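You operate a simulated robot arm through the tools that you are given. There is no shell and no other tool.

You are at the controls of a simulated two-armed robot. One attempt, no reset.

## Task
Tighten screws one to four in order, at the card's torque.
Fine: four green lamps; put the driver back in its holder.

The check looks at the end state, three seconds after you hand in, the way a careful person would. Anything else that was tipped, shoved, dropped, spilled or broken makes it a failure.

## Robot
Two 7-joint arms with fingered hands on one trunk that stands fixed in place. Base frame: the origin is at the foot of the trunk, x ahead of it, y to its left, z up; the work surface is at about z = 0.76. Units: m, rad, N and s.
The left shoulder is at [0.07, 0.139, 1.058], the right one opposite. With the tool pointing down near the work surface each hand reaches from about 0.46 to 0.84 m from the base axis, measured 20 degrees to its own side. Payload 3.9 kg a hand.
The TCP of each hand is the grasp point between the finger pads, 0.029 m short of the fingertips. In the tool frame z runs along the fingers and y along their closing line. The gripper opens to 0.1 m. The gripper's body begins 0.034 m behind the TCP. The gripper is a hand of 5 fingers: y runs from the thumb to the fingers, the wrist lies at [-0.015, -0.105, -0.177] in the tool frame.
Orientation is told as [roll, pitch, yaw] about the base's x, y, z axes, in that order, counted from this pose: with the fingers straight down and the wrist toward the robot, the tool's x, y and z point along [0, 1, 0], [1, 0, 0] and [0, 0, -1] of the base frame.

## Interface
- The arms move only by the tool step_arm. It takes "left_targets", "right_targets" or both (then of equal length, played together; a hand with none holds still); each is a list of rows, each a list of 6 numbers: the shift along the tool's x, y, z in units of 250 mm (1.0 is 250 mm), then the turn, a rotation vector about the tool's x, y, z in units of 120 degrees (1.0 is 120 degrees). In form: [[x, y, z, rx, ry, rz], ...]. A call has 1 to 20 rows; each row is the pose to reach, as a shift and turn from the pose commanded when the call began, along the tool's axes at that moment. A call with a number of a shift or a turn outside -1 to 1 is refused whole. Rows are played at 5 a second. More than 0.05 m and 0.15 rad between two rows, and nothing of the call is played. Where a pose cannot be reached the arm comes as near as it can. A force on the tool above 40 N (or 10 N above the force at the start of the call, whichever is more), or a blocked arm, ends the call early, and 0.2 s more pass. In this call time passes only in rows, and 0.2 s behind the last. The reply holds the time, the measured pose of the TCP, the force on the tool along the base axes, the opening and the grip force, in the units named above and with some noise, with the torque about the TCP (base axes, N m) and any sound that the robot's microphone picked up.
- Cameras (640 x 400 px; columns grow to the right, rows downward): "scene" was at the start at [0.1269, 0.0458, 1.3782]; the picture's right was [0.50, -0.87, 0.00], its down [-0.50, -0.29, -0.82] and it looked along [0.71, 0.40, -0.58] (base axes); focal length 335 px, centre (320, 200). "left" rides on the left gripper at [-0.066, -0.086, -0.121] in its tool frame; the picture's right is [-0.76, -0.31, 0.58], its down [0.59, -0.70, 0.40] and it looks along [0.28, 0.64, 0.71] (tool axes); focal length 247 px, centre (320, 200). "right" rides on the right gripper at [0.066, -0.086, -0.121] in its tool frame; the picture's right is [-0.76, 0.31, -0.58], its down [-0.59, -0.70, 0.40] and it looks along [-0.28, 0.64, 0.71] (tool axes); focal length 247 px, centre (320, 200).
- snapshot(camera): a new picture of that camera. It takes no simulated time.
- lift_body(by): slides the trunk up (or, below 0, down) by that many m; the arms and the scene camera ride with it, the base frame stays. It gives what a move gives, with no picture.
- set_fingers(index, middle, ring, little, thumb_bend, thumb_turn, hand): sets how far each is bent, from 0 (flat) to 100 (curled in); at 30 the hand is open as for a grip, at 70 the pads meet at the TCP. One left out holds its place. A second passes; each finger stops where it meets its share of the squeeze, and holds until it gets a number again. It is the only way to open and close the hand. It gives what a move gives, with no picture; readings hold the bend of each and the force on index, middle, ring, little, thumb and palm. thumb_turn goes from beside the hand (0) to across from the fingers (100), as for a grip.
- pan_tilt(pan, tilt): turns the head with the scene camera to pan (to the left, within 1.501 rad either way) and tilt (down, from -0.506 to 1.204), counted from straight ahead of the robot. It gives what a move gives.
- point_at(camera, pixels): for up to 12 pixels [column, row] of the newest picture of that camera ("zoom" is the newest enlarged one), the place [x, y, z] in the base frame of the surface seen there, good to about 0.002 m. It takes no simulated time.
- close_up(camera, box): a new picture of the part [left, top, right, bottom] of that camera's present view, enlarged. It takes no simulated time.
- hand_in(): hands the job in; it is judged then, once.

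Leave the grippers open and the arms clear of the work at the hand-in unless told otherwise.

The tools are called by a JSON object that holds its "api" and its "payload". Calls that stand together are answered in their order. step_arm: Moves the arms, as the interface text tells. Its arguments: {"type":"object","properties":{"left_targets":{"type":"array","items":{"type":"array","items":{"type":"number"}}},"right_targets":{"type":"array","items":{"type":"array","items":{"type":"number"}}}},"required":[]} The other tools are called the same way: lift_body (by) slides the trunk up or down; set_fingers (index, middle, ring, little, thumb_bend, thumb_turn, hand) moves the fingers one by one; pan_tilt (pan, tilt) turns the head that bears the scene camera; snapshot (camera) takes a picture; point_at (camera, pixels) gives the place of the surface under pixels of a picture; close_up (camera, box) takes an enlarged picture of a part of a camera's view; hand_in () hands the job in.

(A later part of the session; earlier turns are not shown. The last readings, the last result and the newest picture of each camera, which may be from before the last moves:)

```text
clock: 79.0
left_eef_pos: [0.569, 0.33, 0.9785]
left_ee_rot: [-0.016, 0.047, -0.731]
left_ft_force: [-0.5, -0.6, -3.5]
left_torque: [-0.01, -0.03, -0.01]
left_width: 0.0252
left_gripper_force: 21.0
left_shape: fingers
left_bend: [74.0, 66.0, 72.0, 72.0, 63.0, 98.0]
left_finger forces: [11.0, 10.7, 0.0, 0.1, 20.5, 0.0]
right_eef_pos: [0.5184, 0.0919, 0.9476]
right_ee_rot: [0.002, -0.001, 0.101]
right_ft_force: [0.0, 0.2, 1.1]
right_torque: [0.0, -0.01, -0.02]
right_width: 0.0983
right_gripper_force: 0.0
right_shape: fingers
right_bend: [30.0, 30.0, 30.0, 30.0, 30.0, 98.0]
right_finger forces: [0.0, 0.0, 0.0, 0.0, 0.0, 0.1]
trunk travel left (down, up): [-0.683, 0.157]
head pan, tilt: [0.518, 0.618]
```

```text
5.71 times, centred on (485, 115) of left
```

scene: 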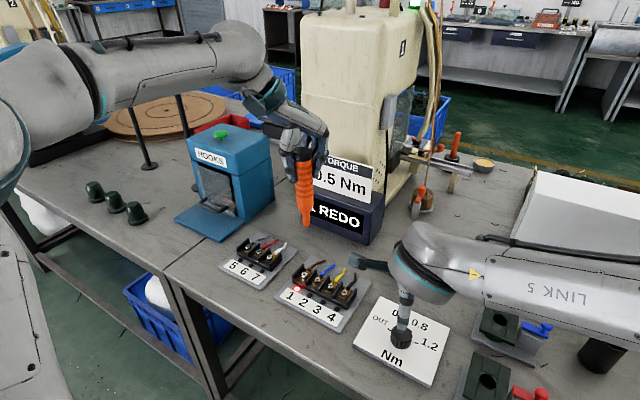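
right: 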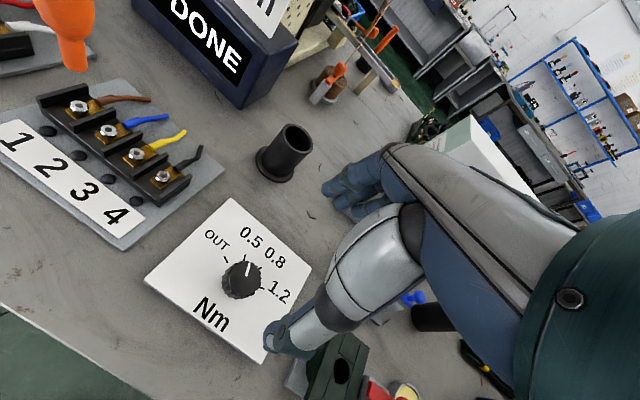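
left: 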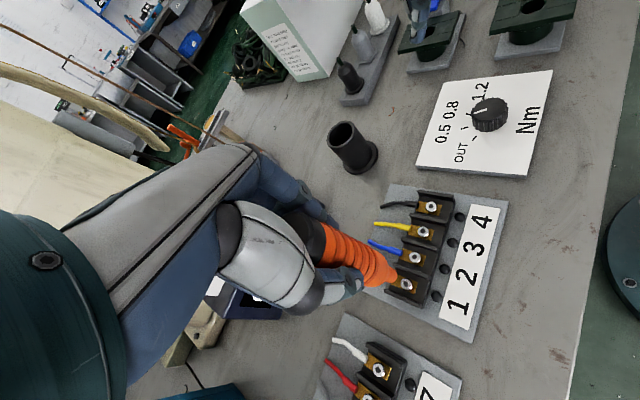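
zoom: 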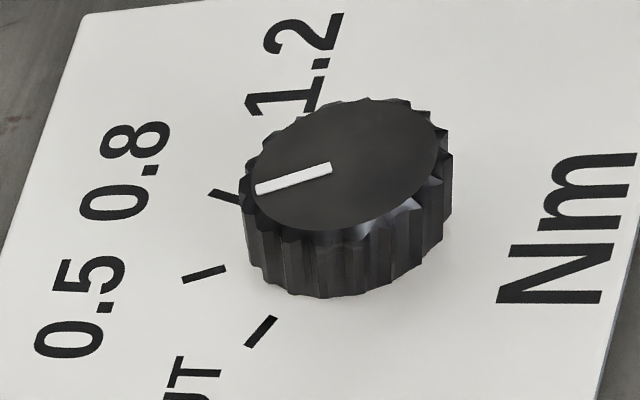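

The pointer is on 0.5. I'll send the right hand back to its viewing place.

{"api": "step_arm", "payload": {"right_targets": [[-0.035, 0.024, -0.15, 0, 0, -0.022], [-0.08, 0.055, -0.3, 0, 0, -0.044], [-0.125, 0.087, -0.45, 0, 0, -0.077], [-0.173, 0.121, -0.588, 0, 0, -0.11]]}}

{"api": "snapshot", "payload": {"camera": "right"}}

{"api": "close_up", "payload": {"camera": "scene", "box": [270, 210, 366, 300]}}

{"api": "close_up", "payload": {"camera": "left", "box": [340, 230, 468, 310]}}

```text
clock: 80.0
left_eef_pos: [0.5687, 0.3306, 0.9773]
left_ee_rot: [-0.017, 0.048, -0.729]
left_ft_force: [-0.1, -0.1, -3.7]
left_torque: [-0.02, 0.0, -0.02]
left_width: 0.0252
left_gripper_force: 21.8
left_shape: fingers
left_bend: [74.0, 66.0, 72.0, 72.0, 63.0, 98.0]
left_finger forces: [11.0, 10.7, 0.0, 0.0, 20.5, 0.1]
right_eef_pos: [0.5526, 0.0512, 1.0955]
right_ee_rot: [0.0, 0.001, 0.331]
right_ft_force: [-0.9, 0.3, -0.9]
right_torque: [0.0, 0.0, -0.02]
right_width: 0.0984
right_gripper_force: 0.1
right_shape: fingers
right_bend: [30.0, 30.0, 30.0, 30.0, 30.0, 98.0]
right_finger forces: [0.0, 0.0, 0.1, 0.0, 0.0, 0.0]
trunk travel left (down, up): [-0.683, 0.157]
head pan, tilt: [0.518, 0.618]
```

```text
taken
```

right: 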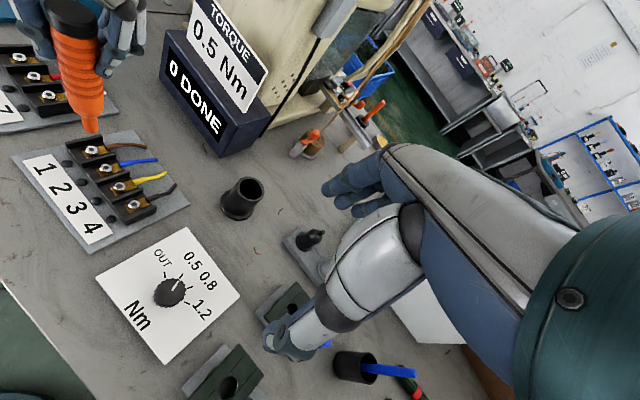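

```text
4.44 times, centred on (318, 255) of scene
```

zoom: 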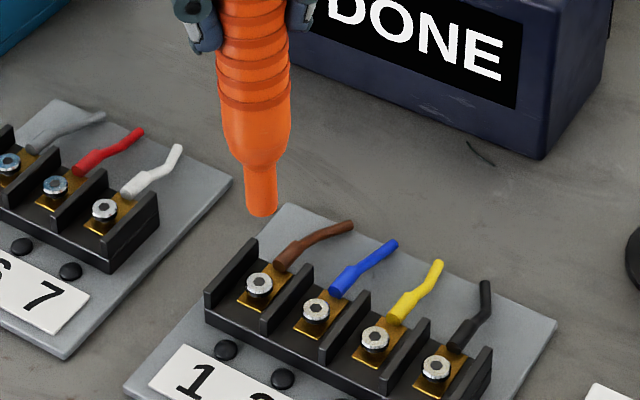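

```text
5.00 times, centred on (404, 270) of left
```

zoom: 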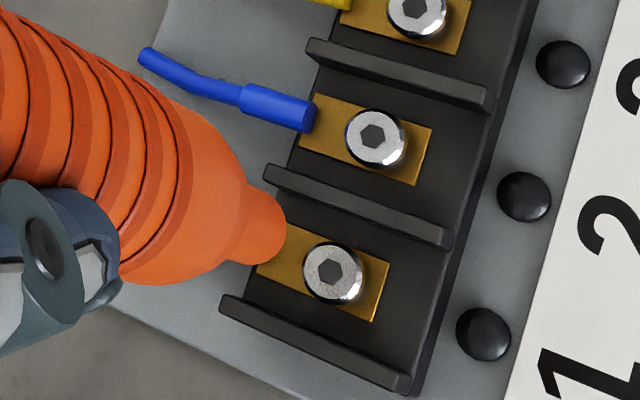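

All is ready: dial on 0.5, display "0 DONE". I'll press on screw 1 and hold about 3 s, following it down slowly.

{"api": "step_arm", "payload": {"left_targets": [[0, 0, 0.08, 0, 0, 0], [0, 0, 0.16, 0, 0, 0], [0, 0, 0.205, 0, 0, 0], [0, 0, 0.225, 0, 0, 0], [0, 0, 0.234, 0, 0, 0], [0, 0, 0.236, 0, 0, 0], [0, 0, 0.238, 0, 0, 0], [0, 0, 0.24, 0, 0, 0], [0, 0, 0.242, 0, 0, 0], [0, 0, 0.244, 0, 0, 0], [0, 0, 0.246, 0, 0, 0], [0, 0, 0.248, 0, 0, 0], [0, 0, 0.25, 0, 0, 0], [0, 0, 0.252, 0, 0, 0], [0, 0, 0.254, 0, 0, 0], [0, 0, 0.254, 0, 0, 0], [0, 0, 0.254, 0, 0, 0], [0, 0, 0.254, 0, 0, 0]]}}

{"api": "close_up", "payload": {"camera": "right", "box": [40, 40, 260, 190]}}

{"api": "close_up", "payload": {"camera": "scene", "box": [290, 240, 338, 290]}}

```text
clock: 83.8
left_eef_pos: [0.5652, 0.3293, 0.9173]
left_ee_rot: [-0.013, 0.044, -0.731]
left_ft_force: [0.2, -0.1, 16.5]
left_torque: [0.04, 0.13, 0.03]
left_width: 0.0249
left_gripper_force: 23.3
left_shape: fingers
left_bend: [74.0, 66.0, 72.0, 72.0, 63.0, 98.0]
left_finger forces: [11.6, 12.6, 0.0, 0.0, 22.2, 0.0]
right_eef_pos: [0.5521, 0.0504, 1.0961]
right_ee_rot: [0.003, -0.005, 0.33]
right_ft_force: [-0.5, -0.4, -0.3]
right_torque: [-0.02, 0.04, 0.0]
right_width: 0.0987
right_gripper_force: 0.0
right_shape: fingers
right_bend: [30.0, 30.0, 30.0, 30.0, 30.0, 98.0]
right_finger forces: [0.1, 0.1, 0.1, 0.0, 0.0, 0.0]
trunk travel left (down, up): [-0.683, 0.157]
head pan, tilt: [0.518, 0.618]
```

```text
2.67 times, centred on (150, 115) of right
```

zoom: 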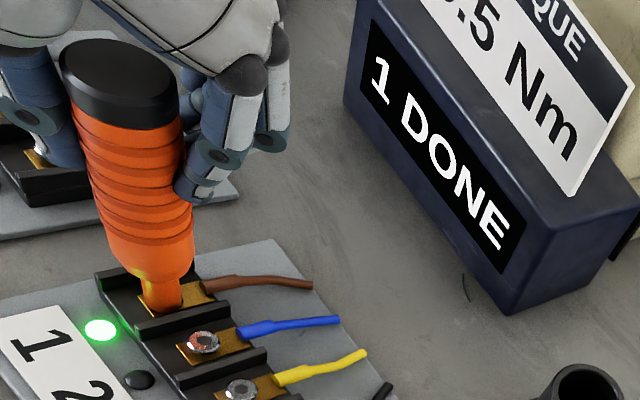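

```text
8.00 times, centred on (314, 265) of scene
```

zoom: 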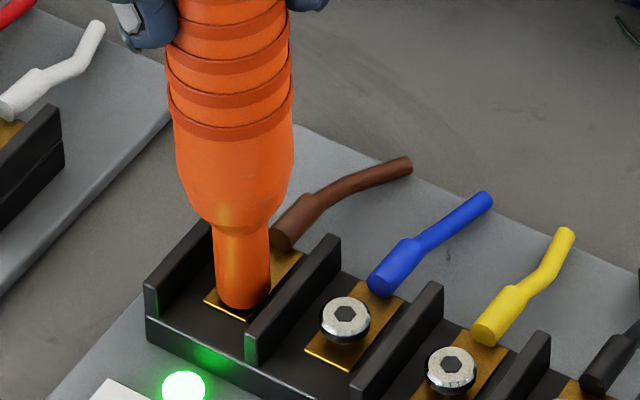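

"1 DONE" and lamp 1 is green. I'll lift 5 cm and move one pitch (34 mm) to above screw 2.

{"api": "step_arm", "payload": {"left_targets": [[0, 0, -0.07, 0, 0, 0], [0, 0, -0.14, 0, 0, 0], [0, 0, -0.2, 0, 0, 0], [-0.052, 0.0437, -0.2, 0, 0, 0], [-0.104, 0.0874, -0.2, 0, 0, 0], [-0.104, 0.0874, -0.12, 0, 0, 0]]}}

{"api": "close_up", "payload": {"camera": "right", "box": [40, 60, 240, 200]}}

{"api": "close_up", "payload": {"camera": "scene", "box": [295, 240, 359, 290]}}

{"api": "close_up", "payload": {"camera": "left", "box": [365, 250, 445, 300]}}

```text
clock: 85.2
left_eef_pos: [0.5684, 0.2983, 0.9432]
left_ee_rot: [-0.018, 0.047, -0.729]
left_ft_force: [-0.4, 0.0, -3.0]
left_torque: [-0.01, 0.03, -0.03]
left_width: 0.0252
left_gripper_force: 21.2
left_shape: fingers
left_bend: [74.0, 66.0, 72.0, 72.0, 63.0, 98.0]
left_finger forces: [11.0, 10.8, 0.1, 0.0, 20.5, 0.0]
right_eef_pos: [0.5559, 0.0519, 1.0943]
right_ee_rot: [0.001, 0.001, 0.33]
right_ft_force: [0.0, 0.0, 0.7]
right_torque: [0.0, -0.02, 0.02]
right_width: 0.0987
right_gripper_force: 0.0
right_shape: fingers
right_bend: [30.0, 30.0, 30.0, 30.0, 30.0, 98.0]
right_finger forces: [0.1, 0.0, 0.1, 0.0, 0.0, 0.0]
trunk travel left (down, up): [-0.683, 0.157]
head pan, tilt: [0.518, 0.618]
```

```text
2.86 times, centred on (140, 130) of right
```

zoom: 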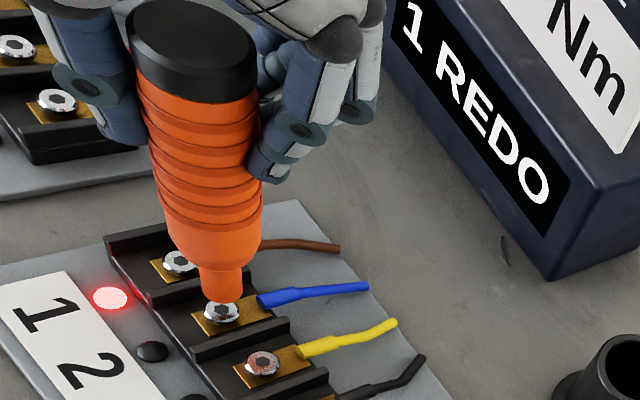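

```text
8.00 times, centred on (327, 265) of scene
```

zoom: 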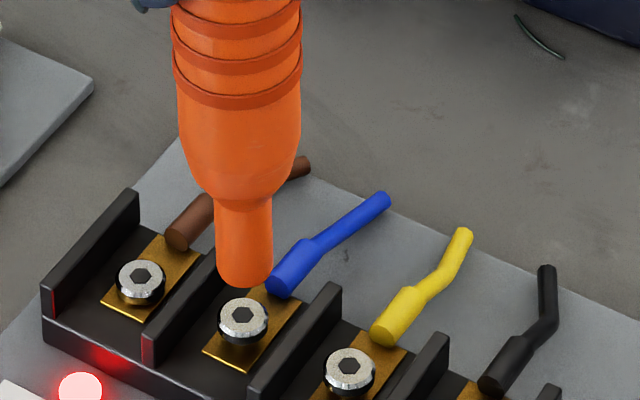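

```text
8.00 times, centred on (405, 275) of left
```

zoom: 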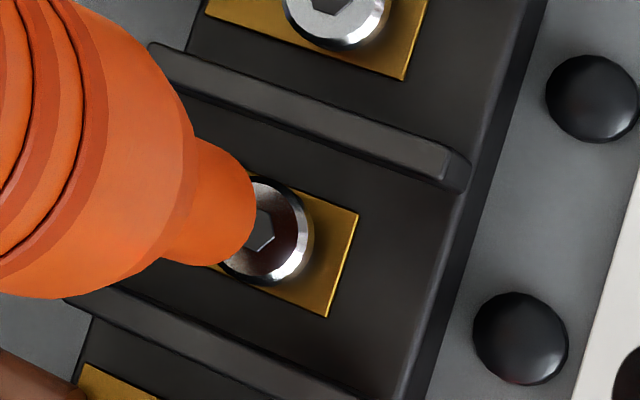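

After lifting, lamp 1 turned red again ("1 REDO"), although it read "1 DONE" in green while pressed. I may have held too long after it finished, or the lift did it. I'll back it out again and then watch the lamp step by step. First the left hand returns above screw 1 and rises, while the right hand goes above the dial.

{"api": "step_arm", "payload": {"left_targets": [[0, 0, -0.1, 0, 0, 0], [0.035, -0.029, -0.2, 0, 0, 0], [0.07, -0.058, -0.25, 0, 0, 0], [0.104, -0.0874, -0.25, 0, 0, 0], [0.104, -0.0874, -0.25, 0, 0, 0]], "right_targets": [[0.04, -0.016, 0.148, 0, 0, 0.022], [0.08, -0.032, 0.296, 0, 0, 0.044], [0.12, -0.048, 0.444, 0, 0, 0.066], [0.16, -0.064, 0.592, 0, 0, 0.088], [0.196, -0.079, 0.74, 0, 0, 0.11]]}}

{"api": "close_up", "payload": {"camera": "right", "box": [205, 245, 301, 305]}}

{"api": "close_up", "payload": {"camera": "scene", "box": [280, 230, 376, 310]}}

```text
clock: 86.4
left_eef_pos: [0.5703, 0.3284, 1.0071]
left_ee_rot: [-0.016, 0.047, -0.73]
left_ft_force: [0.0, 1.6, -4.1]
left_torque: [-0.03, -0.01, -0.03]
left_width: 0.0251
left_gripper_force: 21.1
left_shape: fingers
left_bend: [74.0, 66.0, 72.0, 72.0, 63.0, 98.0]
left_finger forces: [10.9, 10.7, 0.0, 0.0, 20.4, 0.0]
right_eef_pos: [0.518, 0.092, 0.9105]
right_ee_rot: [0.0, -0.002, 0.1]
right_ft_force: [0.8, -0.3, -0.8]
right_torque: [0.0, -0.01, 0.01]
right_width: 0.0985
right_gripper_force: 0.1
right_shape: fingers
right_bend: [30.0, 30.0, 30.0, 30.0, 30.0, 98.0]
right_finger forces: [0.0, 0.1, 0.0, 0.0, 0.0, 0.0]
trunk travel left (down, up): [-0.683, 0.157]
head pan, tilt: [0.518, 0.618]
```

```text
6.67 times, centred on (253, 275) of right
```

zoom: 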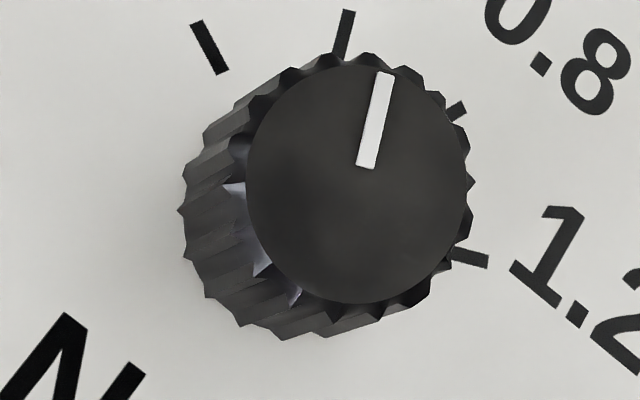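

```text
5.00 times, centred on (328, 270) of scene
```

zoom: 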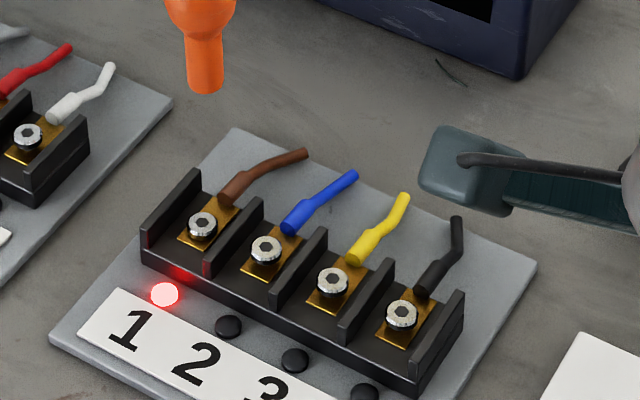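

The knob is directly below. I'll lower, grip, turn to OUT (45° counter-clockwise), release and raise.

{"api": "step_arm", "payload": {"right_targets": [[0, 0, 0.14, 0, 0, 0], [0, 0, 0.28, 0, 0, 0], [0, 0, 0.41, 0, 0, 0]]}}

{"api": "set_fingers", "payload": {"hand": "right", "index": 66, "middle": 66, "thumb_bend": 66}}

{"api": "step_arm", "payload": {"right_targets": [[0, 0, 0, 0, 0, -0.05], [0, 0, 0, 0, 0, -0.1], [0, 0, 0, 0, 0, -0.15], [0, 0, 0, 0, 0, -0.2], [0, 0, 0, 0, 0, -0.25], [0, 0, 0, 0, 0, -0.3], [0, 0, 0, 0, 0, -0.35], [0, 0, 0, 0, 0, -0.383]]}}

{"api": "set_fingers", "payload": {"hand": "right", "index": 30, "middle": 30, "thumb_bend": 30}}

{"api": "step_arm", "payload": {"right_targets": [[0, 0, -0.14, 0, 0, 0], [0, 0, -0.28, 0, 0, 0], [0, 0, -0.42, 0, 0, 0], [0, 0, -0.56, 0, 0, 0]], "left_targets": [[0, 0, 0.07, 0, 0, 0], [0, 0, 0.14, 0, 0, 0], [0, 0, 0.2, 0, 0, 0], [0, 0, 0.27, 0, 0, 0]]}}

{"api": "snapshot", "payload": {"camera": "right"}}

{"api": "close_up", "payload": {"camera": "scene", "box": [290, 240, 338, 290]}}

{"api": "close_up", "payload": {"camera": "scene", "box": [340, 290, 460, 390]}}

```text
clock: 87.2
left_eef_pos: [0.5702, 0.3288, 1.0052]
left_ee_rot: [-0.015, 0.047, -0.729]
left_ft_force: [0.7, -0.5, -3.1]
left_torque: [0.03, -0.03, 0.04]
left_width: 0.0253
left_gripper_force: 20.9
left_shape: fingers
left_bend: [74.0, 66.0, 72.0, 72.0, 63.0, 98.0]
left_finger forces: [10.9, 10.8, 0.0, 0.1, 20.4, 0.0]
right_eef_pos: [0.5185, 0.0916, 0.805]
right_ee_rot: [0.001, -0.001, 0.099]
right_ft_force: [0.3, -1.0, 0.2]
right_torque: [0.01, 0.01, -0.03]
right_width: 0.0985
right_gripper_force: 0.1
right_shape: fingers
right_bend: [30.0, 30.0, 30.0, 30.0, 30.0, 98.0]
right_finger forces: [0.0, 0.0, 0.0, 0.1, 0.1, 0.0]
trunk travel left (down, up): [-0.683, 0.157]
head pan, tilt: [0.518, 0.618]
```

```text
clock: 88.2
left_eef_pos: [0.5694, 0.3286, 1.0071]
left_ee_rot: [-0.016, 0.046, -0.729]
left_ft_force: [-0.2, -0.6, -2.9]
left_torque: [-0.01, -0.04, 0.0]
left_width: 0.0251
left_gripper_force: 21.4
left_shape: fingers
left_bend: [74.0, 66.0, 72.0, 72.0, 63.0, 98.0]
left_finger forces: [11.0, 10.8, 0.1, 0.1, 20.5, 0.0]
right_eef_pos: [0.519, 0.0921, 0.8054]
right_ee_rot: [0.001, -0.004, 0.1]
right_ft_force: [10.6, 1.7, 3.6]
right_torque: [-0.02, -0.2, 0.02]
right_width: 0.0315
right_gripper_force: 10.6
right_shape: fingers
right_bend: [58.0, 60.0, 30.0, 30.0, 61.0, 97.0]
right_finger forces: [9.4, 6.7, 0.0, 0.0, 5.1, 0.1]
trunk travel left (down, up): [-0.683, 0.157]
head pan, tilt: [0.518, 0.618]
```

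```text
clock: 90.0
left_eef_pos: [0.5699, 0.33, 1.0063]
left_ee_rot: [-0.017, 0.047, -0.73]
left_ft_force: [0.1, 0.3, -2.8]
left_torque: [0.0, -0.01, 0.0]
left_width: 0.0252
left_gripper_force: 21.0
left_shape: fingers
left_bend: [74.0, 66.0, 72.0, 72.0, 63.0, 98.0]
left_finger forces: [11.0, 10.7, 0.0, 0.0, 20.4, 0.1]
right_eef_pos: [0.5191, 0.0913, 0.8056]
right_ee_rot: [0.0, 0.0, 0.904]
right_ft_force: [5.9, 4.9, -2.7]
right_torque: [0.07, -0.11, -0.04]
right_width: 0.0311
right_gripper_force: 8.9
right_shape: fingers
right_bend: [57.0, 60.0, 30.0, 30.0, 62.0, 97.0]
right_finger forces: [7.7, 4.9, 0.1, 0.0, 5.5, 0.0]
trunk travel left (down, up): [-0.683, 0.157]
head pan, tilt: [0.518, 0.618]
```

```text
clock: 91.0
left_eef_pos: [0.5701, 0.328, 1.0079]
left_ee_rot: [-0.016, 0.047, -0.73]
left_ft_force: [-0.1, 0.4, -3.1]
left_torque: [0.02, 0.01, -0.01]
left_width: 0.0252
left_gripper_force: 21.0
left_shape: fingers
left_bend: [74.0, 66.0, 72.0, 72.0, 63.0, 98.0]
left_finger forces: [10.8, 10.8, 0.1, 0.0, 20.4, 0.0]
right_eef_pos: [0.5194, 0.0903, 0.8064]
right_ee_rot: [0.0, -0.001, 0.903]
right_ft_force: [0.5, 0.1, 0.5]
right_torque: [-0.02, 0.0, 0.01]
right_width: 0.0986
right_gripper_force: 0.0
right_shape: fingers
right_bend: [30.0, 30.0, 30.0, 30.0, 30.0, 97.0]
right_finger forces: [0.1, 0.1, 0.1, 0.1, 0.0, 0.0]
trunk travel left (down, up): [-0.683, 0.157]
head pan, tilt: [0.518, 0.618]
```

```text
clock: 92.0
left_eef_pos: [0.5681, 0.331, 0.9402]
left_ee_rot: [-0.015, 0.048, -0.73]
left_ft_force: [0.3, 0.0, -3.4]
left_torque: [0.01, -0.04, -0.01]
left_width: 0.0252
left_gripper_force: 21.2
left_shape: fingers
left_bend: [74.0, 66.0, 72.0, 72.0, 63.0, 98.0]
left_finger forces: [10.9, 10.9, 0.0, 0.1, 20.4, 0.1]
right_eef_pos: [0.52, 0.0923, 0.9479]
right_ee_rot: [-0.002, -0.001, 0.903]
right_ft_force: [0.1, -0.7, 0.0]
right_torque: [-0.02, 0.01, 0.0]
right_width: 0.0984
right_gripper_force: 0.0
right_shape: fingers
right_bend: [30.0, 30.0, 30.0, 30.0, 30.0, 98.0]
right_finger forces: [0.1, 0.0, 0.0, 0.0, 0.0, 0.1]
trunk travel left (down, up): [-0.683, 0.157]
head pan, tilt: [0.518, 0.618]
```

```text
taken
```

right: 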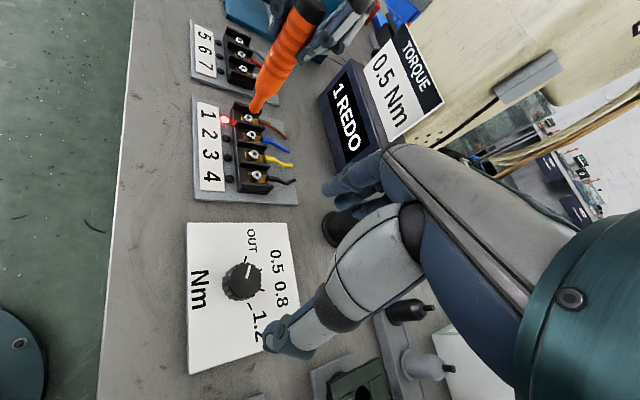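

```text
8.00 times, centred on (314, 265) of scene
```

zoom: 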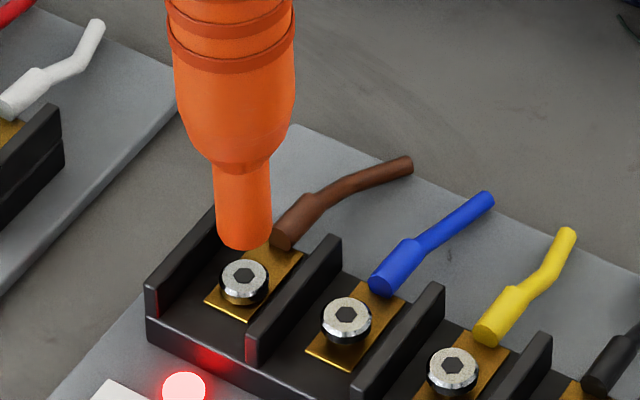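

```text
4.00 times, centred on (400, 340) of scene
```

zoom: 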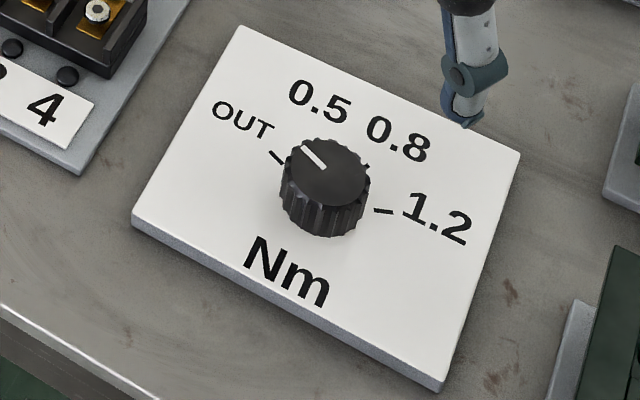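

The dial is on OUT. I'll press on screw 1 and watch the lamp in short steps.

{"api": "step_arm", "payload": {"left_targets": [[0, 0.001, 0.04, 0, 0, 0], [0.001, 0.003, 0.07, 0, 0, 0], [0.001, 0.004, 0.082, 0, 0, 0], [0.001, 0.004, 0.09, 0, 0, 0]]}}

{"api": "close_up", "payload": {"camera": "right", "box": [180, 60, 400, 200]}}

{"api": "step_arm", "payload": {"left_targets": [[0, 0, 0, 0, 0, 0]]}}

{"api": "close_up", "payload": {"camera": "right", "box": [180, 60, 400, 200]}}

{"api": "step_arm", "payload": {"left_targets": [[0, 0, 0, 0, 0, 0]]}}

{"api": "close_up", "payload": {"camera": "right", "box": [180, 60, 400, 200]}}

```text
clock: 93.0
left_eef_pos: [0.5667, 0.3304, 0.92]
left_ee_rot: [-0.013, 0.044, -0.726]
left_ft_force: [-0.7, -0.3, 8.2]
left_torque: [0.07, 0.13, 0.0]
left_width: 0.0251
left_gripper_force: 21.7
left_shape: fingers
left_bend: [74.0, 66.0, 72.0, 72.0, 63.0, 98.0]
left_finger forces: [11.4, 11.4, 0.0, 0.1, 21.1, 0.1]
right_eef_pos: [0.5195, 0.0919, 0.9487]
right_ee_rot: [-0.002, -0.003, 0.902]
right_ft_force: [-0.2, -0.2, 0.0]
right_torque: [0.0, -0.01, 0.04]
right_width: 0.0984
right_gripper_force: 0.1
right_shape: fingers
right_bend: [30.0, 30.0, 30.0, 30.0, 30.0, 98.0]
right_finger forces: [0.1, 0.0, 0.0, 0.1, 0.1, 0.0]
trunk travel left (down, up): [-0.683, 0.157]
head pan, tilt: [0.518, 0.618]
```

```text
2.86 times, centred on (290, 130) of right
```

zoom: 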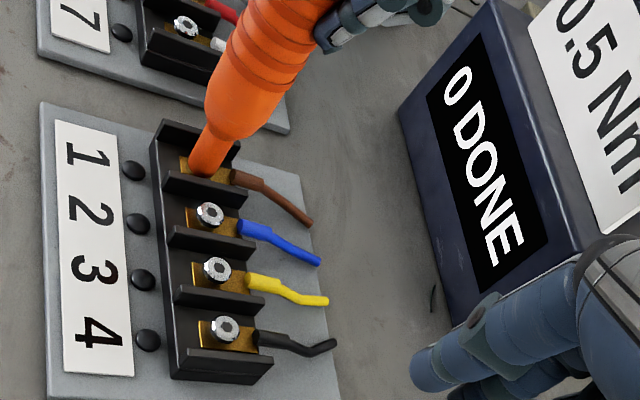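

```text
clock: 93.4
left_eef_pos: [0.5674, 0.3285, 0.9202]
left_ee_rot: [-0.012, 0.044, -0.727]
left_ft_force: [0.5, 0.0, 11.5]
left_torque: [0.07, 0.11, -0.03]
left_width: 0.0249
left_gripper_force: 22.8
left_shape: fingers
left_bend: [74.0, 66.0, 72.0, 72.0, 63.0, 98.0]
left_finger forces: [11.4, 12.2, 0.0, 0.1, 21.5, 0.0]
right_eef_pos: [0.5184, 0.0914, 0.9479]
right_ee_rot: [-0.002, -0.004, 0.902]
right_ft_force: [0.1, 0.3, 0.2]
right_torque: [0.03, -0.03, -0.03]
right_width: 0.0985
right_gripper_force: 0.0
right_shape: fingers
right_bend: [30.0, 30.0, 30.0, 30.0, 30.0, 98.0]
right_finger forces: [0.0, 0.0, 0.0, 0.1, 0.1, 0.0]
trunk travel left (down, up): [-0.683, 0.157]
head pan, tilt: [0.518, 0.618]
```

```text
2.86 times, centred on (290, 130) of right
```

zoom: 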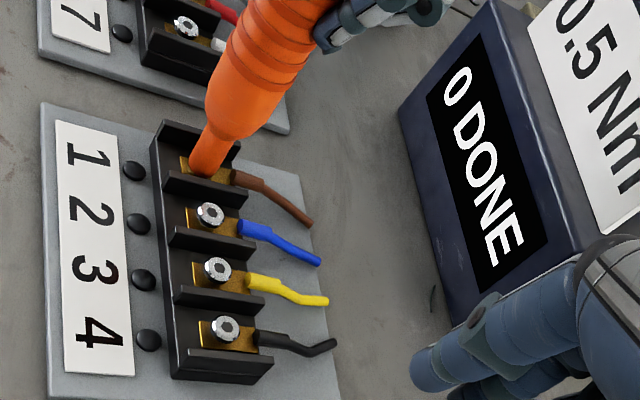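

```text
clock: 93.8
left_eef_pos: [0.5661, 0.3293, 0.9203]
left_ee_rot: [-0.013, 0.045, -0.728]
left_ft_force: [-0.1, -0.7, 14.2]
left_torque: [0.05, 0.15, 0.01]
left_width: 0.0252
left_gripper_force: 22.9
left_shape: fingers
left_bend: [74.0, 66.0, 72.0, 72.0, 63.0, 98.0]
left_finger forces: [11.5, 12.6, 0.1, 0.0, 21.9, 0.1]
right_eef_pos: [0.5179, 0.0909, 0.9472]
right_ee_rot: [-0.002, -0.004, 0.904]
right_ft_force: [0.6, -0.6, -0.1]
right_torque: [-0.03, 0.02, -0.02]
right_width: 0.0984
right_gripper_force: 0.0
right_shape: fingers
right_bend: [30.0, 30.0, 30.0, 30.0, 30.0, 98.0]
right_finger forces: [0.1, 0.1, 0.0, 0.1, 0.0, 0.0]
trunk travel left (down, up): [-0.683, 0.157]
head pan, tilt: [0.518, 0.618]
```

```text
2.86 times, centred on (290, 130) of right
```

zoom: 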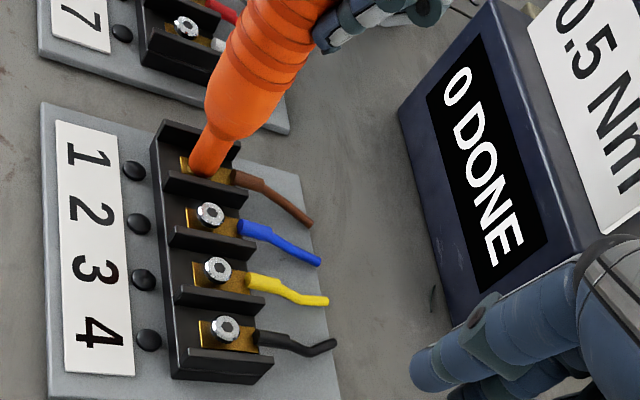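

The lamp cleared at once, and the force is rising as the screw backs out. I'll hold 0.6 s more, then lift 5 cm.

{"api": "step_arm", "payload": {"left_targets": [[0, 0, 0, 0, 0, 0], [0, 0, 0, 0, 0, 0], [0, 0, 0, 0, 0, 0]]}}

{"api": "step_arm", "payload": {"left_targets": [[0, 0, -0.08, 0, 0, 0], [0, 0, -0.16, 0, 0, 0], [0, 0, -0.24, 0, 0, 0]]}}

{"api": "close_up", "payload": {"camera": "right", "box": [180, 60, 400, 200]}}

{"api": "close_up", "payload": {"camera": "scene", "box": [290, 240, 338, 290]}}

```text
clock: 94.6
left_eef_pos: [0.5656, 0.3289, 0.9189]
left_ee_rot: [-0.012, 0.045, -0.73]
left_ft_force: [0.9, -0.8, 15.8]
left_torque: [0.03, 0.09, -0.03]
left_width: 0.025
left_gripper_force: 23.2
left_shape: fingers
left_bend: [74.0, 66.0, 72.0, 72.0, 63.0, 98.0]
left_finger forces: [11.6, 12.9, 0.1, 0.0, 22.1, 0.1]
right_eef_pos: [0.5187, 0.0922, 0.9474]
right_ee_rot: [-0.003, -0.003, 0.9]
right_ft_force: [-0.5, 0.8, -0.4]
right_torque: [0.0, -0.01, 0.01]
right_width: 0.0983
right_gripper_force: 0.0
right_shape: fingers
right_bend: [30.0, 30.0, 30.0, 30.0, 30.0, 98.0]
right_finger forces: [0.0, 0.1, 0.1, 0.0, 0.0, 0.0]
trunk travel left (down, up): [-0.683, 0.157]
head pan, tilt: [0.518, 0.618]
```

```text
clock: 95.4
left_eef_pos: [0.5719, 0.3292, 0.9768]
left_ee_rot: [-0.017, 0.047, -0.728]
left_ft_force: [-0.2, 0.8, -3.1]
left_torque: [-0.01, 0.0, 0.01]
left_width: 0.0253
left_gripper_force: 21.2
left_shape: fingers
left_bend: [74.0, 66.0, 72.0, 72.0, 63.0, 98.0]
left_finger forces: [10.9, 10.9, 0.1, 0.0, 20.3, 0.0]
right_eef_pos: [0.5198, 0.0923, 0.9468]
right_ee_rot: [-0.001, -0.002, 0.902]
right_ft_force: [0.6, -0.2, 0.0]
right_torque: [-0.02, -0.04, -0.02]
right_width: 0.0985
right_gripper_force: 0.0
right_shape: fingers
right_bend: [30.0, 30.0, 30.0, 30.0, 30.0, 98.0]
right_finger forces: [0.0, 0.1, 0.0, 0.0, 0.1, 0.1]
trunk travel left (down, up): [-0.683, 0.157]
head pan, tilt: [0.518, 0.618]
```

```text
2.86 times, centred on (290, 130) of right
```

zoom: 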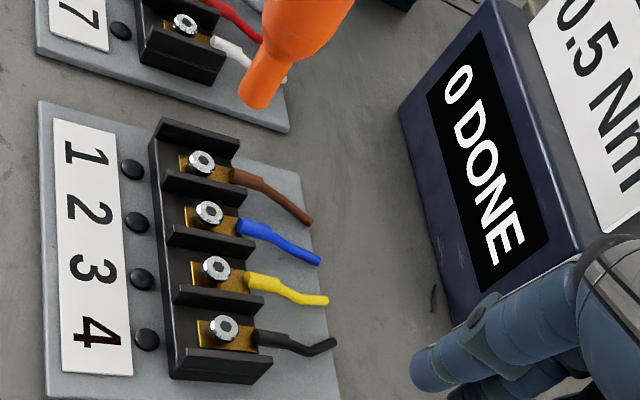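

```text
8.00 times, centred on (314, 265) of scene
```

zoom: 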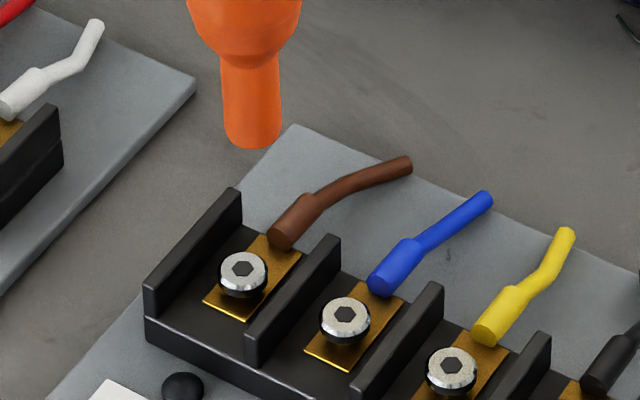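

Backed out again. Now I'll set the dial to 0.5 with the right hand and return it to the viewing place.

{"api": "step_arm", "payload": {"right_targets": [[0, 0, 0.14, 0, 0, 0], [0, 0, 0.28, 0, 0, 0], [0, 0, 0.42, 0, 0, 0], [0, 0, 0.56, 0, 0, 0]]}}

{"api": "set_fingers", "payload": {"hand": "right", "index": 66, "middle": 66, "thumb_bend": 66}}

{"api": "step_arm", "payload": {"right_targets": [[0, 0, 0, 0, 0, 0.05], [0, 0, 0, 0, 0, 0.1], [0, 0, 0, 0, 0, 0.15], [0, 0, 0, 0, 0, 0.2], [0, 0, 0, 0, 0, 0.25], [0, 0, 0, 0, 0, 0.3], [0, 0, 0, 0, 0, 0.35], [0, 0, 0, 0, 0, 0.383]]}}

{"api": "set_fingers", "payload": {"hand": "right", "index": 30, "middle": 30, "thumb_bend": 30}}

{"api": "step_arm", "payload": {"right_targets": [[0, 0, -0.14, 0, 0, 0], [0, 0, -0.28, 0, 0, 0], [0, 0, -0.42, 0, 0, 0], [-0.035, 0.024, -0.57, 0, 0, -0.022], [-0.08, 0.055, -0.72, 0, 0, -0.044], [-0.125, 0.087, -0.88, 0, 0, -0.077], [-0.173, 0.121, -1.0, 0, 0, -0.11]]}}

{"api": "snapshot", "payload": {"camera": "right"}}

{"api": "close_up", "payload": {"camera": "right", "box": [140, 265, 220, 325]}}

```text
clock: 96.4
left_eef_pos: [0.5731, 0.329, 0.9775]
left_ee_rot: [-0.015, 0.047, -0.73]
left_ft_force: [0.2, -0.2, -3.0]
left_torque: [-0.05, -0.02, -0.03]
left_width: 0.0253
left_gripper_force: 20.6
left_shape: fingers
left_bend: [74.0, 66.0, 72.0, 72.0, 63.0, 98.0]
left_finger forces: [11.0, 10.9, 0.0, 0.0, 20.5, 0.0]
right_eef_pos: [0.519, 0.0883, 0.806]
right_ee_rot: [-0.001, -0.002, 0.901]
right_ft_force: [0.5, -0.6, -0.1]
right_torque: [-0.03, -0.03, 0.01]
right_width: 0.0984
right_gripper_force: 0.0
right_shape: fingers
right_bend: [30.0, 30.0, 30.0, 30.0, 30.0, 98.0]
right_finger forces: [0.0, 0.0, 0.1, 0.1, 0.1, 0.0]
trunk travel left (down, up): [-0.683, 0.157]
head pan, tilt: [0.518, 0.618]
```

```text
clock: 97.4
left_eef_pos: [0.5727, 0.3305, 0.9758]
left_ee_rot: [-0.019, 0.045, -0.731]
left_ft_force: [0.7, 0.2, -2.3]
left_torque: [0.0, 0.0, 0.0]
left_width: 0.0253
left_gripper_force: 21.9
left_shape: fingers
left_bend: [74.0, 66.0, 72.0, 72.0, 63.0, 98.0]
left_finger forces: [11.0, 10.8, 0.0, 0.1, 20.4, 0.0]
right_eef_pos: [0.5213, 0.0899, 0.8068]
right_ee_rot: [-0.001, -0.002, 0.903]
right_ft_force: [8.7, 10.0, 2.6]
right_torque: [0.2, -0.18, -0.03]
right_width: 0.0326
right_gripper_force: 11.0
right_shape: fingers
right_bend: [55.0, 60.0, 30.0, 30.0, 62.0, 97.0]
right_finger forces: [11.7, 5.6, 0.0, 0.1, 4.5, 0.1]
trunk travel left (down, up): [-0.683, 0.157]
head pan, tilt: [0.518, 0.618]
```

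```text
clock: 99.2
left_eef_pos: [0.5715, 0.3287, 0.9763]
left_ee_rot: [-0.014, 0.047, -0.729]
left_ft_force: [-0.7, -1.0, -2.3]
left_torque: [-0.01, -0.01, -0.01]
left_width: 0.0251
left_gripper_force: 21.6
left_shape: fingers
left_bend: [74.0, 66.0, 72.0, 72.0, 63.0, 98.0]
left_finger forces: [11.0, 10.9, 0.0, 0.0, 20.5, 0.1]
right_eef_pos: [0.5191, 0.0911, 0.808]
right_ee_rot: [0.001, -0.001, 0.097]
right_ft_force: [5.9, 0.5, -1.4]
right_torque: [-0.03, -0.04, -0.01]
right_width: 0.0324
right_gripper_force: 9.7
right_shape: fingers
right_bend: [57.0, 61.0, 30.0, 30.0, 61.0, 97.0]
right_finger forces: [8.0, 4.1, 0.0, 0.1, 6.5, 0.0]
trunk travel left (down, up): [-0.683, 0.157]
head pan, tilt: [0.518, 0.618]
```

```text
clock: 100.2
left_eef_pos: [0.5714, 0.3285, 0.978]
left_ee_rot: [-0.017, 0.047, -0.73]
left_ft_force: [0.1, 0.3, -3.1]
left_torque: [-0.03, -0.04, -0.01]
left_width: 0.0252
left_gripper_force: 21.0
left_shape: fingers
left_bend: [74.0, 66.0, 72.0, 72.0, 63.0, 98.0]
left_finger forces: [11.1, 10.8, 0.1, 0.0, 20.3, 0.0]
right_eef_pos: [0.5193, 0.0912, 0.8077]
right_ee_rot: [0.003, -0.002, 0.099]
right_ft_force: [-0.8, -0.2, 0.3]
right_torque: [0.02, 0.0, -0.01]
right_width: 0.0984
right_gripper_force: 0.0
right_shape: fingers
right_bend: [30.0, 30.0, 30.0, 30.0, 30.0, 97.0]
right_finger forces: [0.0, 0.0, 0.0, 0.1, 0.0, 0.1]
trunk travel left (down, up): [-0.683, 0.157]
head pan, tilt: [0.518, 0.618]
```

```text
clock: 101.8
left_eef_pos: [0.5709, 0.3282, 0.9771]
left_ee_rot: [-0.017, 0.048, -0.729]
left_ft_force: [-1.4, 0.2, -3.2]
left_torque: [0.0, 0.01, -0.02]
left_width: 0.0252
left_gripper_force: 21.2
left_shape: fingers
left_bend: [74.0, 66.0, 72.0, 72.0, 63.0, 98.0]
left_finger forces: [11.0, 10.8, 0.1, 0.0, 20.4, 0.1]
right_eef_pos: [0.5545, 0.0512, 1.0588]
right_ee_rot: [0.001, -0.001, 0.333]
right_ft_force: [0.0, -0.6, -0.2]
right_torque: [0.02, -0.02, 0.03]
right_width: 0.0984
right_gripper_force: 0.0
right_shape: fingers
right_bend: [30.0, 30.0, 30.0, 30.0, 30.0, 98.0]
right_finger forces: [0.0, 0.0, 0.1, 0.0, 0.0, 0.0]
trunk travel left (down, up): [-0.683, 0.157]
head pan, tilt: [0.518, 0.618]
```

```text
taken
```

right: 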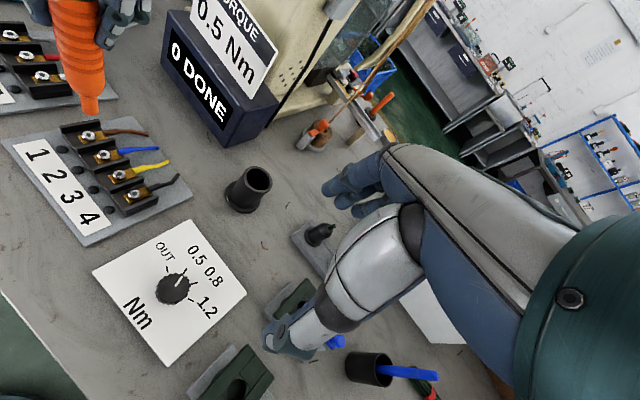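

```text
6.67 times, centred on (180, 295) of right
```

zoom: 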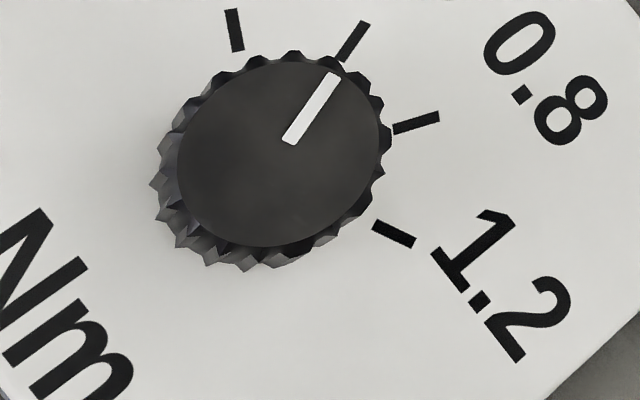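

The dial is on 0.5 and I can read the display. I'll bring the nose to just above screw 1, then press and watch every 0.4 s.

{"api": "step_arm", "payload": {"left_targets": [[0, 0, 0.08, 0, 0, 0], [0, 0, 0.16, 0, 0, 0], [0, 0, 0.2, 0, 0, 0]]}}

{"api": "step_arm", "payload": {"left_targets": [[0, 0, 0.02, 0, 0, 0], [0, 0, 0.034, 0, 0, 0]]}}

{"api": "close_up", "payload": {"camera": "right", "box": [40, 20, 280, 190]}}

{"api": "step_arm", "payload": {"left_targets": [[0, 0, 0.004, 0, 0, 0]]}}

{"api": "close_up", "payload": {"camera": "right", "box": [40, 20, 280, 190]}}

{"api": "step_arm", "payload": {"left_targets": [[0, 0, 0.004, 0, 0, 0]]}}

{"api": "close_up", "payload": {"camera": "right", "box": [40, 20, 280, 190]}}

```text
clock: 102.6
left_eef_pos: [0.5689, 0.3294, 0.9252]
left_ee_rot: [-0.015, 0.048, -0.728]
left_ft_force: [1.1, 0.4, -3.1]
left_torque: [-0.02, -0.02, 0.01]
left_width: 0.0248
left_gripper_force: 21.0
left_shape: fingers
left_bend: [74.0, 66.0, 72.0, 72.0, 63.0, 98.0]
left_finger forces: [11.0, 10.9, 0.0, 0.0, 20.4, 0.1]
right_eef_pos: [0.5534, 0.0506, 1.0576]
right_ee_rot: [-0.001, -0.001, 0.331]
right_ft_force: [0.6, 0.4, -0.7]
right_torque: [0.0, 0.01, 0.02]
right_width: 0.0987
right_gripper_force: 0.0
right_shape: fingers
right_bend: [30.0, 30.0, 30.0, 30.0, 30.0, 98.0]
right_finger forces: [0.0, 0.0, 0.0, 0.1, 0.0, 0.1]
trunk travel left (down, up): [-0.683, 0.157]
head pan, tilt: [0.518, 0.618]
```

```text
clock: 103.2
left_eef_pos: [0.5674, 0.3291, 0.9218]
left_ee_rot: [-0.013, 0.044, -0.729]
left_ft_force: [-0.1, -0.5, 7.3]
left_torque: [0.01, 0.05, 0.0]
left_width: 0.025
left_gripper_force: 22.0
left_shape: fingers
left_bend: [74.0, 66.0, 72.0, 72.0, 63.0, 98.0]
left_finger forces: [11.5, 11.7, 0.0, 0.0, 21.0, 0.1]
right_eef_pos: [0.5525, 0.0489, 1.0588]
right_ee_rot: [0.001, -0.004, 0.329]
right_ft_force: [-0.6, 1.0, 0.3]
right_torque: [-0.01, 0.0, 0.03]
right_width: 0.0983
right_gripper_force: 0.0
right_shape: fingers
right_bend: [30.0, 30.0, 30.0, 30.0, 30.0, 98.0]
right_finger forces: [0.1, 0.0, 0.0, 0.0, 0.1, 0.0]
trunk travel left (down, up): [-0.683, 0.157]
head pan, tilt: [0.518, 0.618]
```

```text
2.35 times, centred on (160, 105) of right
```

zoom: 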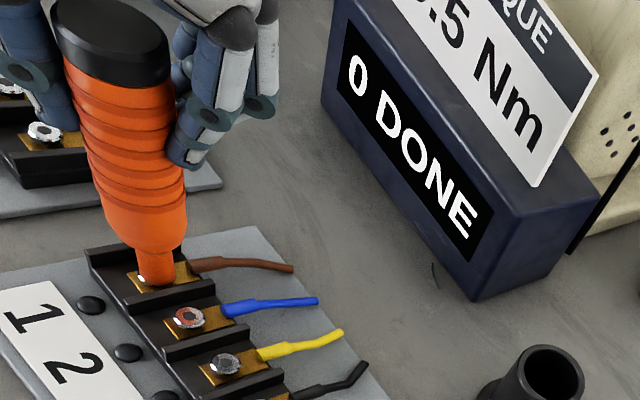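

```text
clock: 103.6
left_eef_pos: [0.5666, 0.3304, 0.9181]
left_ee_rot: [-0.014, 0.045, -0.727]
left_ft_force: [0.4, -0.8, 7.9]
left_torque: [-0.03, -0.01, 0.01]
left_width: 0.025
left_gripper_force: 22.8
left_shape: fingers
left_bend: [74.0, 66.0, 72.0, 72.0, 63.0, 98.0]
left_finger forces: [11.6, 12.2, 0.1, 0.0, 21.2, 0.0]
right_eef_pos: [0.5535, 0.0498, 1.0587]
right_ee_rot: [0.0, -0.003, 0.33]
right_ft_force: [0.6, 0.7, 0.6]
right_torque: [0.02, 0.01, 0.0]
right_width: 0.0986
right_gripper_force: 0.1
right_shape: fingers
right_bend: [30.0, 30.0, 30.0, 30.0, 30.0, 98.0]
right_finger forces: [0.1, 0.0, 0.1, 0.1, 0.1, 0.0]
trunk travel left (down, up): [-0.683, 0.157]
head pan, tilt: [0.518, 0.618]
```

```text
2.35 times, centred on (160, 105) of right
```

zoom: 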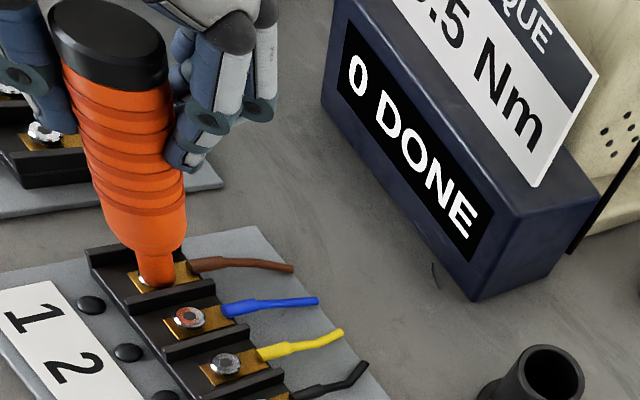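

```text
clock: 104.0
left_eef_pos: [0.5664, 0.3295, 0.9193]
left_ee_rot: [-0.012, 0.046, -0.731]
left_ft_force: [1.7, 0.7, 9.6]
left_torque: [-0.02, -0.01, 0.02]
left_width: 0.0252
left_gripper_force: 22.4
left_shape: fingers
left_bend: [74.0, 66.0, 72.0, 72.0, 63.0, 98.0]
left_finger forces: [11.6, 12.5, 0.1, 0.0, 21.5, 0.0]
right_eef_pos: [0.5532, 0.0498, 1.0587]
right_ee_rot: [-0.001, -0.004, 0.33]
right_ft_force: [0.2, -0.1, 0.2]
right_torque: [-0.02, 0.02, 0.0]
right_width: 0.0987
right_gripper_force: 0.1
right_shape: fingers
right_bend: [30.0, 30.0, 30.0, 30.0, 30.0, 98.0]
right_finger forces: [0.1, 0.1, 0.0, 0.1, 0.1, 0.1]
trunk travel left (down, up): [-0.683, 0.157]
head pan, tilt: [0.518, 0.618]
```

```text
2.35 times, centred on (160, 105) of right
```

zoom: 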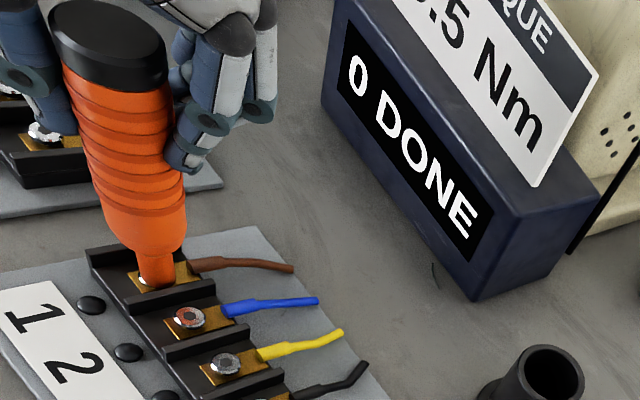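

About 1 s of running, still "0 DONE". Continuing one step at a time.

{"api": "step_arm", "payload": {"left_targets": [[0, 0, 0.004, 0, 0, 0]]}}

{"api": "close_up", "payload": {"camera": "right", "box": [40, 20, 280, 190]}}

{"api": "step_arm", "payload": {"left_targets": [[0, 0, 0.004, 0, 0, 0]]}}

{"api": "close_up", "payload": {"camera": "right", "box": [40, 20, 280, 190]}}

```text
clock: 104.4
left_eef_pos: [0.5671, 0.3299, 0.9185]
left_ee_rot: [-0.011, 0.047, -0.73]
left_ft_force: [1.1, -0.6, 11.7]
left_torque: [0.04, 0.02, 0.01]
left_width: 0.0252
left_gripper_force: 23.5
left_shape: fingers
left_bend: [74.0, 66.0, 72.0, 72.0, 63.0, 98.0]
left_finger forces: [11.6, 12.7, 0.0, 0.0, 21.5, 0.0]
right_eef_pos: [0.5516, 0.05, 1.059]
right_ee_rot: [0.001, -0.004, 0.329]
right_ft_force: [0.5, -0.3, 0.0]
right_torque: [-0.02, 0.0, -0.02]
right_width: 0.0985
right_gripper_force: 0.0
right_shape: fingers
right_bend: [30.0, 30.0, 30.0, 30.0, 30.0, 98.0]
right_finger forces: [0.0, 0.0, 0.0, 0.0, 0.0, 0.1]
trunk travel left (down, up): [-0.683, 0.157]
head pan, tilt: [0.518, 0.618]
```

```text
2.35 times, centred on (160, 105) of right
```

zoom: 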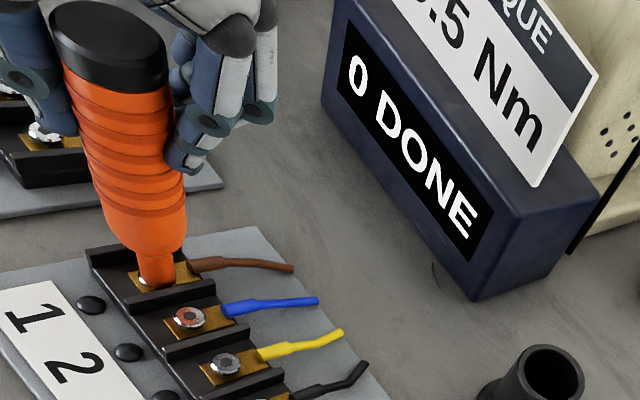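

```text
clock: 104.8
left_eef_pos: [0.5664, 0.3281, 0.9168]
left_ee_rot: [-0.013, 0.045, -0.73]
left_ft_force: [0.7, -0.8, 15.3]
left_torque: [0.03, 0.04, -0.02]
left_width: 0.025
left_gripper_force: 23.3
left_shape: fingers
left_bend: [74.0, 66.0, 72.0, 72.0, 63.0, 98.0]
left_finger forces: [11.9, 13.4, 0.0, 0.0, 22.1, 0.1]
right_eef_pos: [0.5522, 0.0497, 1.0592]
right_ee_rot: [0.001, -0.002, 0.329]
right_ft_force: [-0.3, 0.7, 0.2]
right_torque: [0.0, 0.0, 0.0]
right_width: 0.0985
right_gripper_force: 0.0
right_shape: fingers
right_bend: [30.0, 30.0, 30.0, 30.0, 30.0, 98.0]
right_finger forces: [0.0, 0.0, 0.0, 0.0, 0.0, 0.0]
trunk travel left (down, up): [-0.683, 0.157]
head pan, tilt: [0.518, 0.618]
```

```text
2.35 times, centred on (160, 105) of right
```

zoom: 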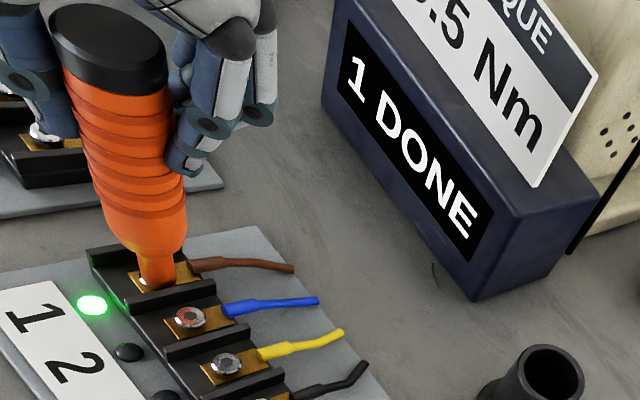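

Green, "1 DONE", about 1.6 s after contact. I'll lift straight off at once.

{"api": "step_arm", "payload": {"left_targets": [[0, 0, -0.12, 0, 0, 0]]}}

{"api": "close_up", "payload": {"camera": "right", "box": [40, 20, 280, 190]}}

```text
clock: 105.2
left_eef_pos: [0.5689, 0.3288, 0.9431]
left_ee_rot: [-0.018, 0.049, -0.731]
left_ft_force: [-0.3, -0.1, -2.4]
left_torque: [0.02, -0.05, 0.01]
left_width: 0.0253
left_gripper_force: 21.9
left_shape: fingers
left_bend: [74.0, 66.0, 72.0, 72.0, 63.0, 98.0]
left_finger forces: [11.1, 10.9, 0.0, 0.0, 20.5, 0.0]
right_eef_pos: [0.5535, 0.0504, 1.0586]
right_ee_rot: [-0.001, -0.002, 0.329]
right_ft_force: [-0.1, 0.0, 0.4]
right_torque: [-0.02, -0.03, 0.0]
right_width: 0.0986
right_gripper_force: 0.0
right_shape: fingers
right_bend: [30.0, 30.0, 30.0, 30.0, 30.0, 98.0]
right_finger forces: [0.0, 0.1, 0.1, 0.1, 0.0, 0.0]
trunk travel left (down, up): [-0.683, 0.157]
head pan, tilt: [0.518, 0.618]
```

```text
2.35 times, centred on (160, 105) of right
```

zoom: 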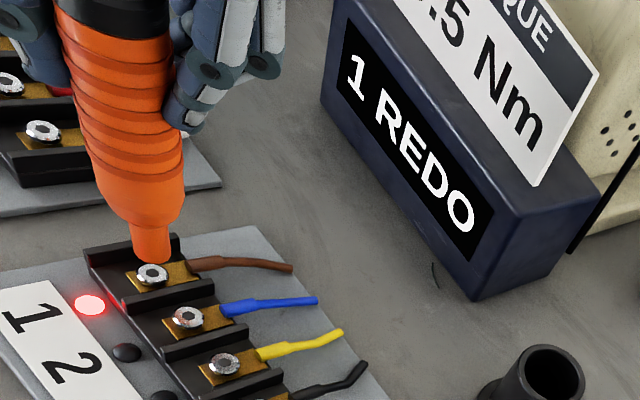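

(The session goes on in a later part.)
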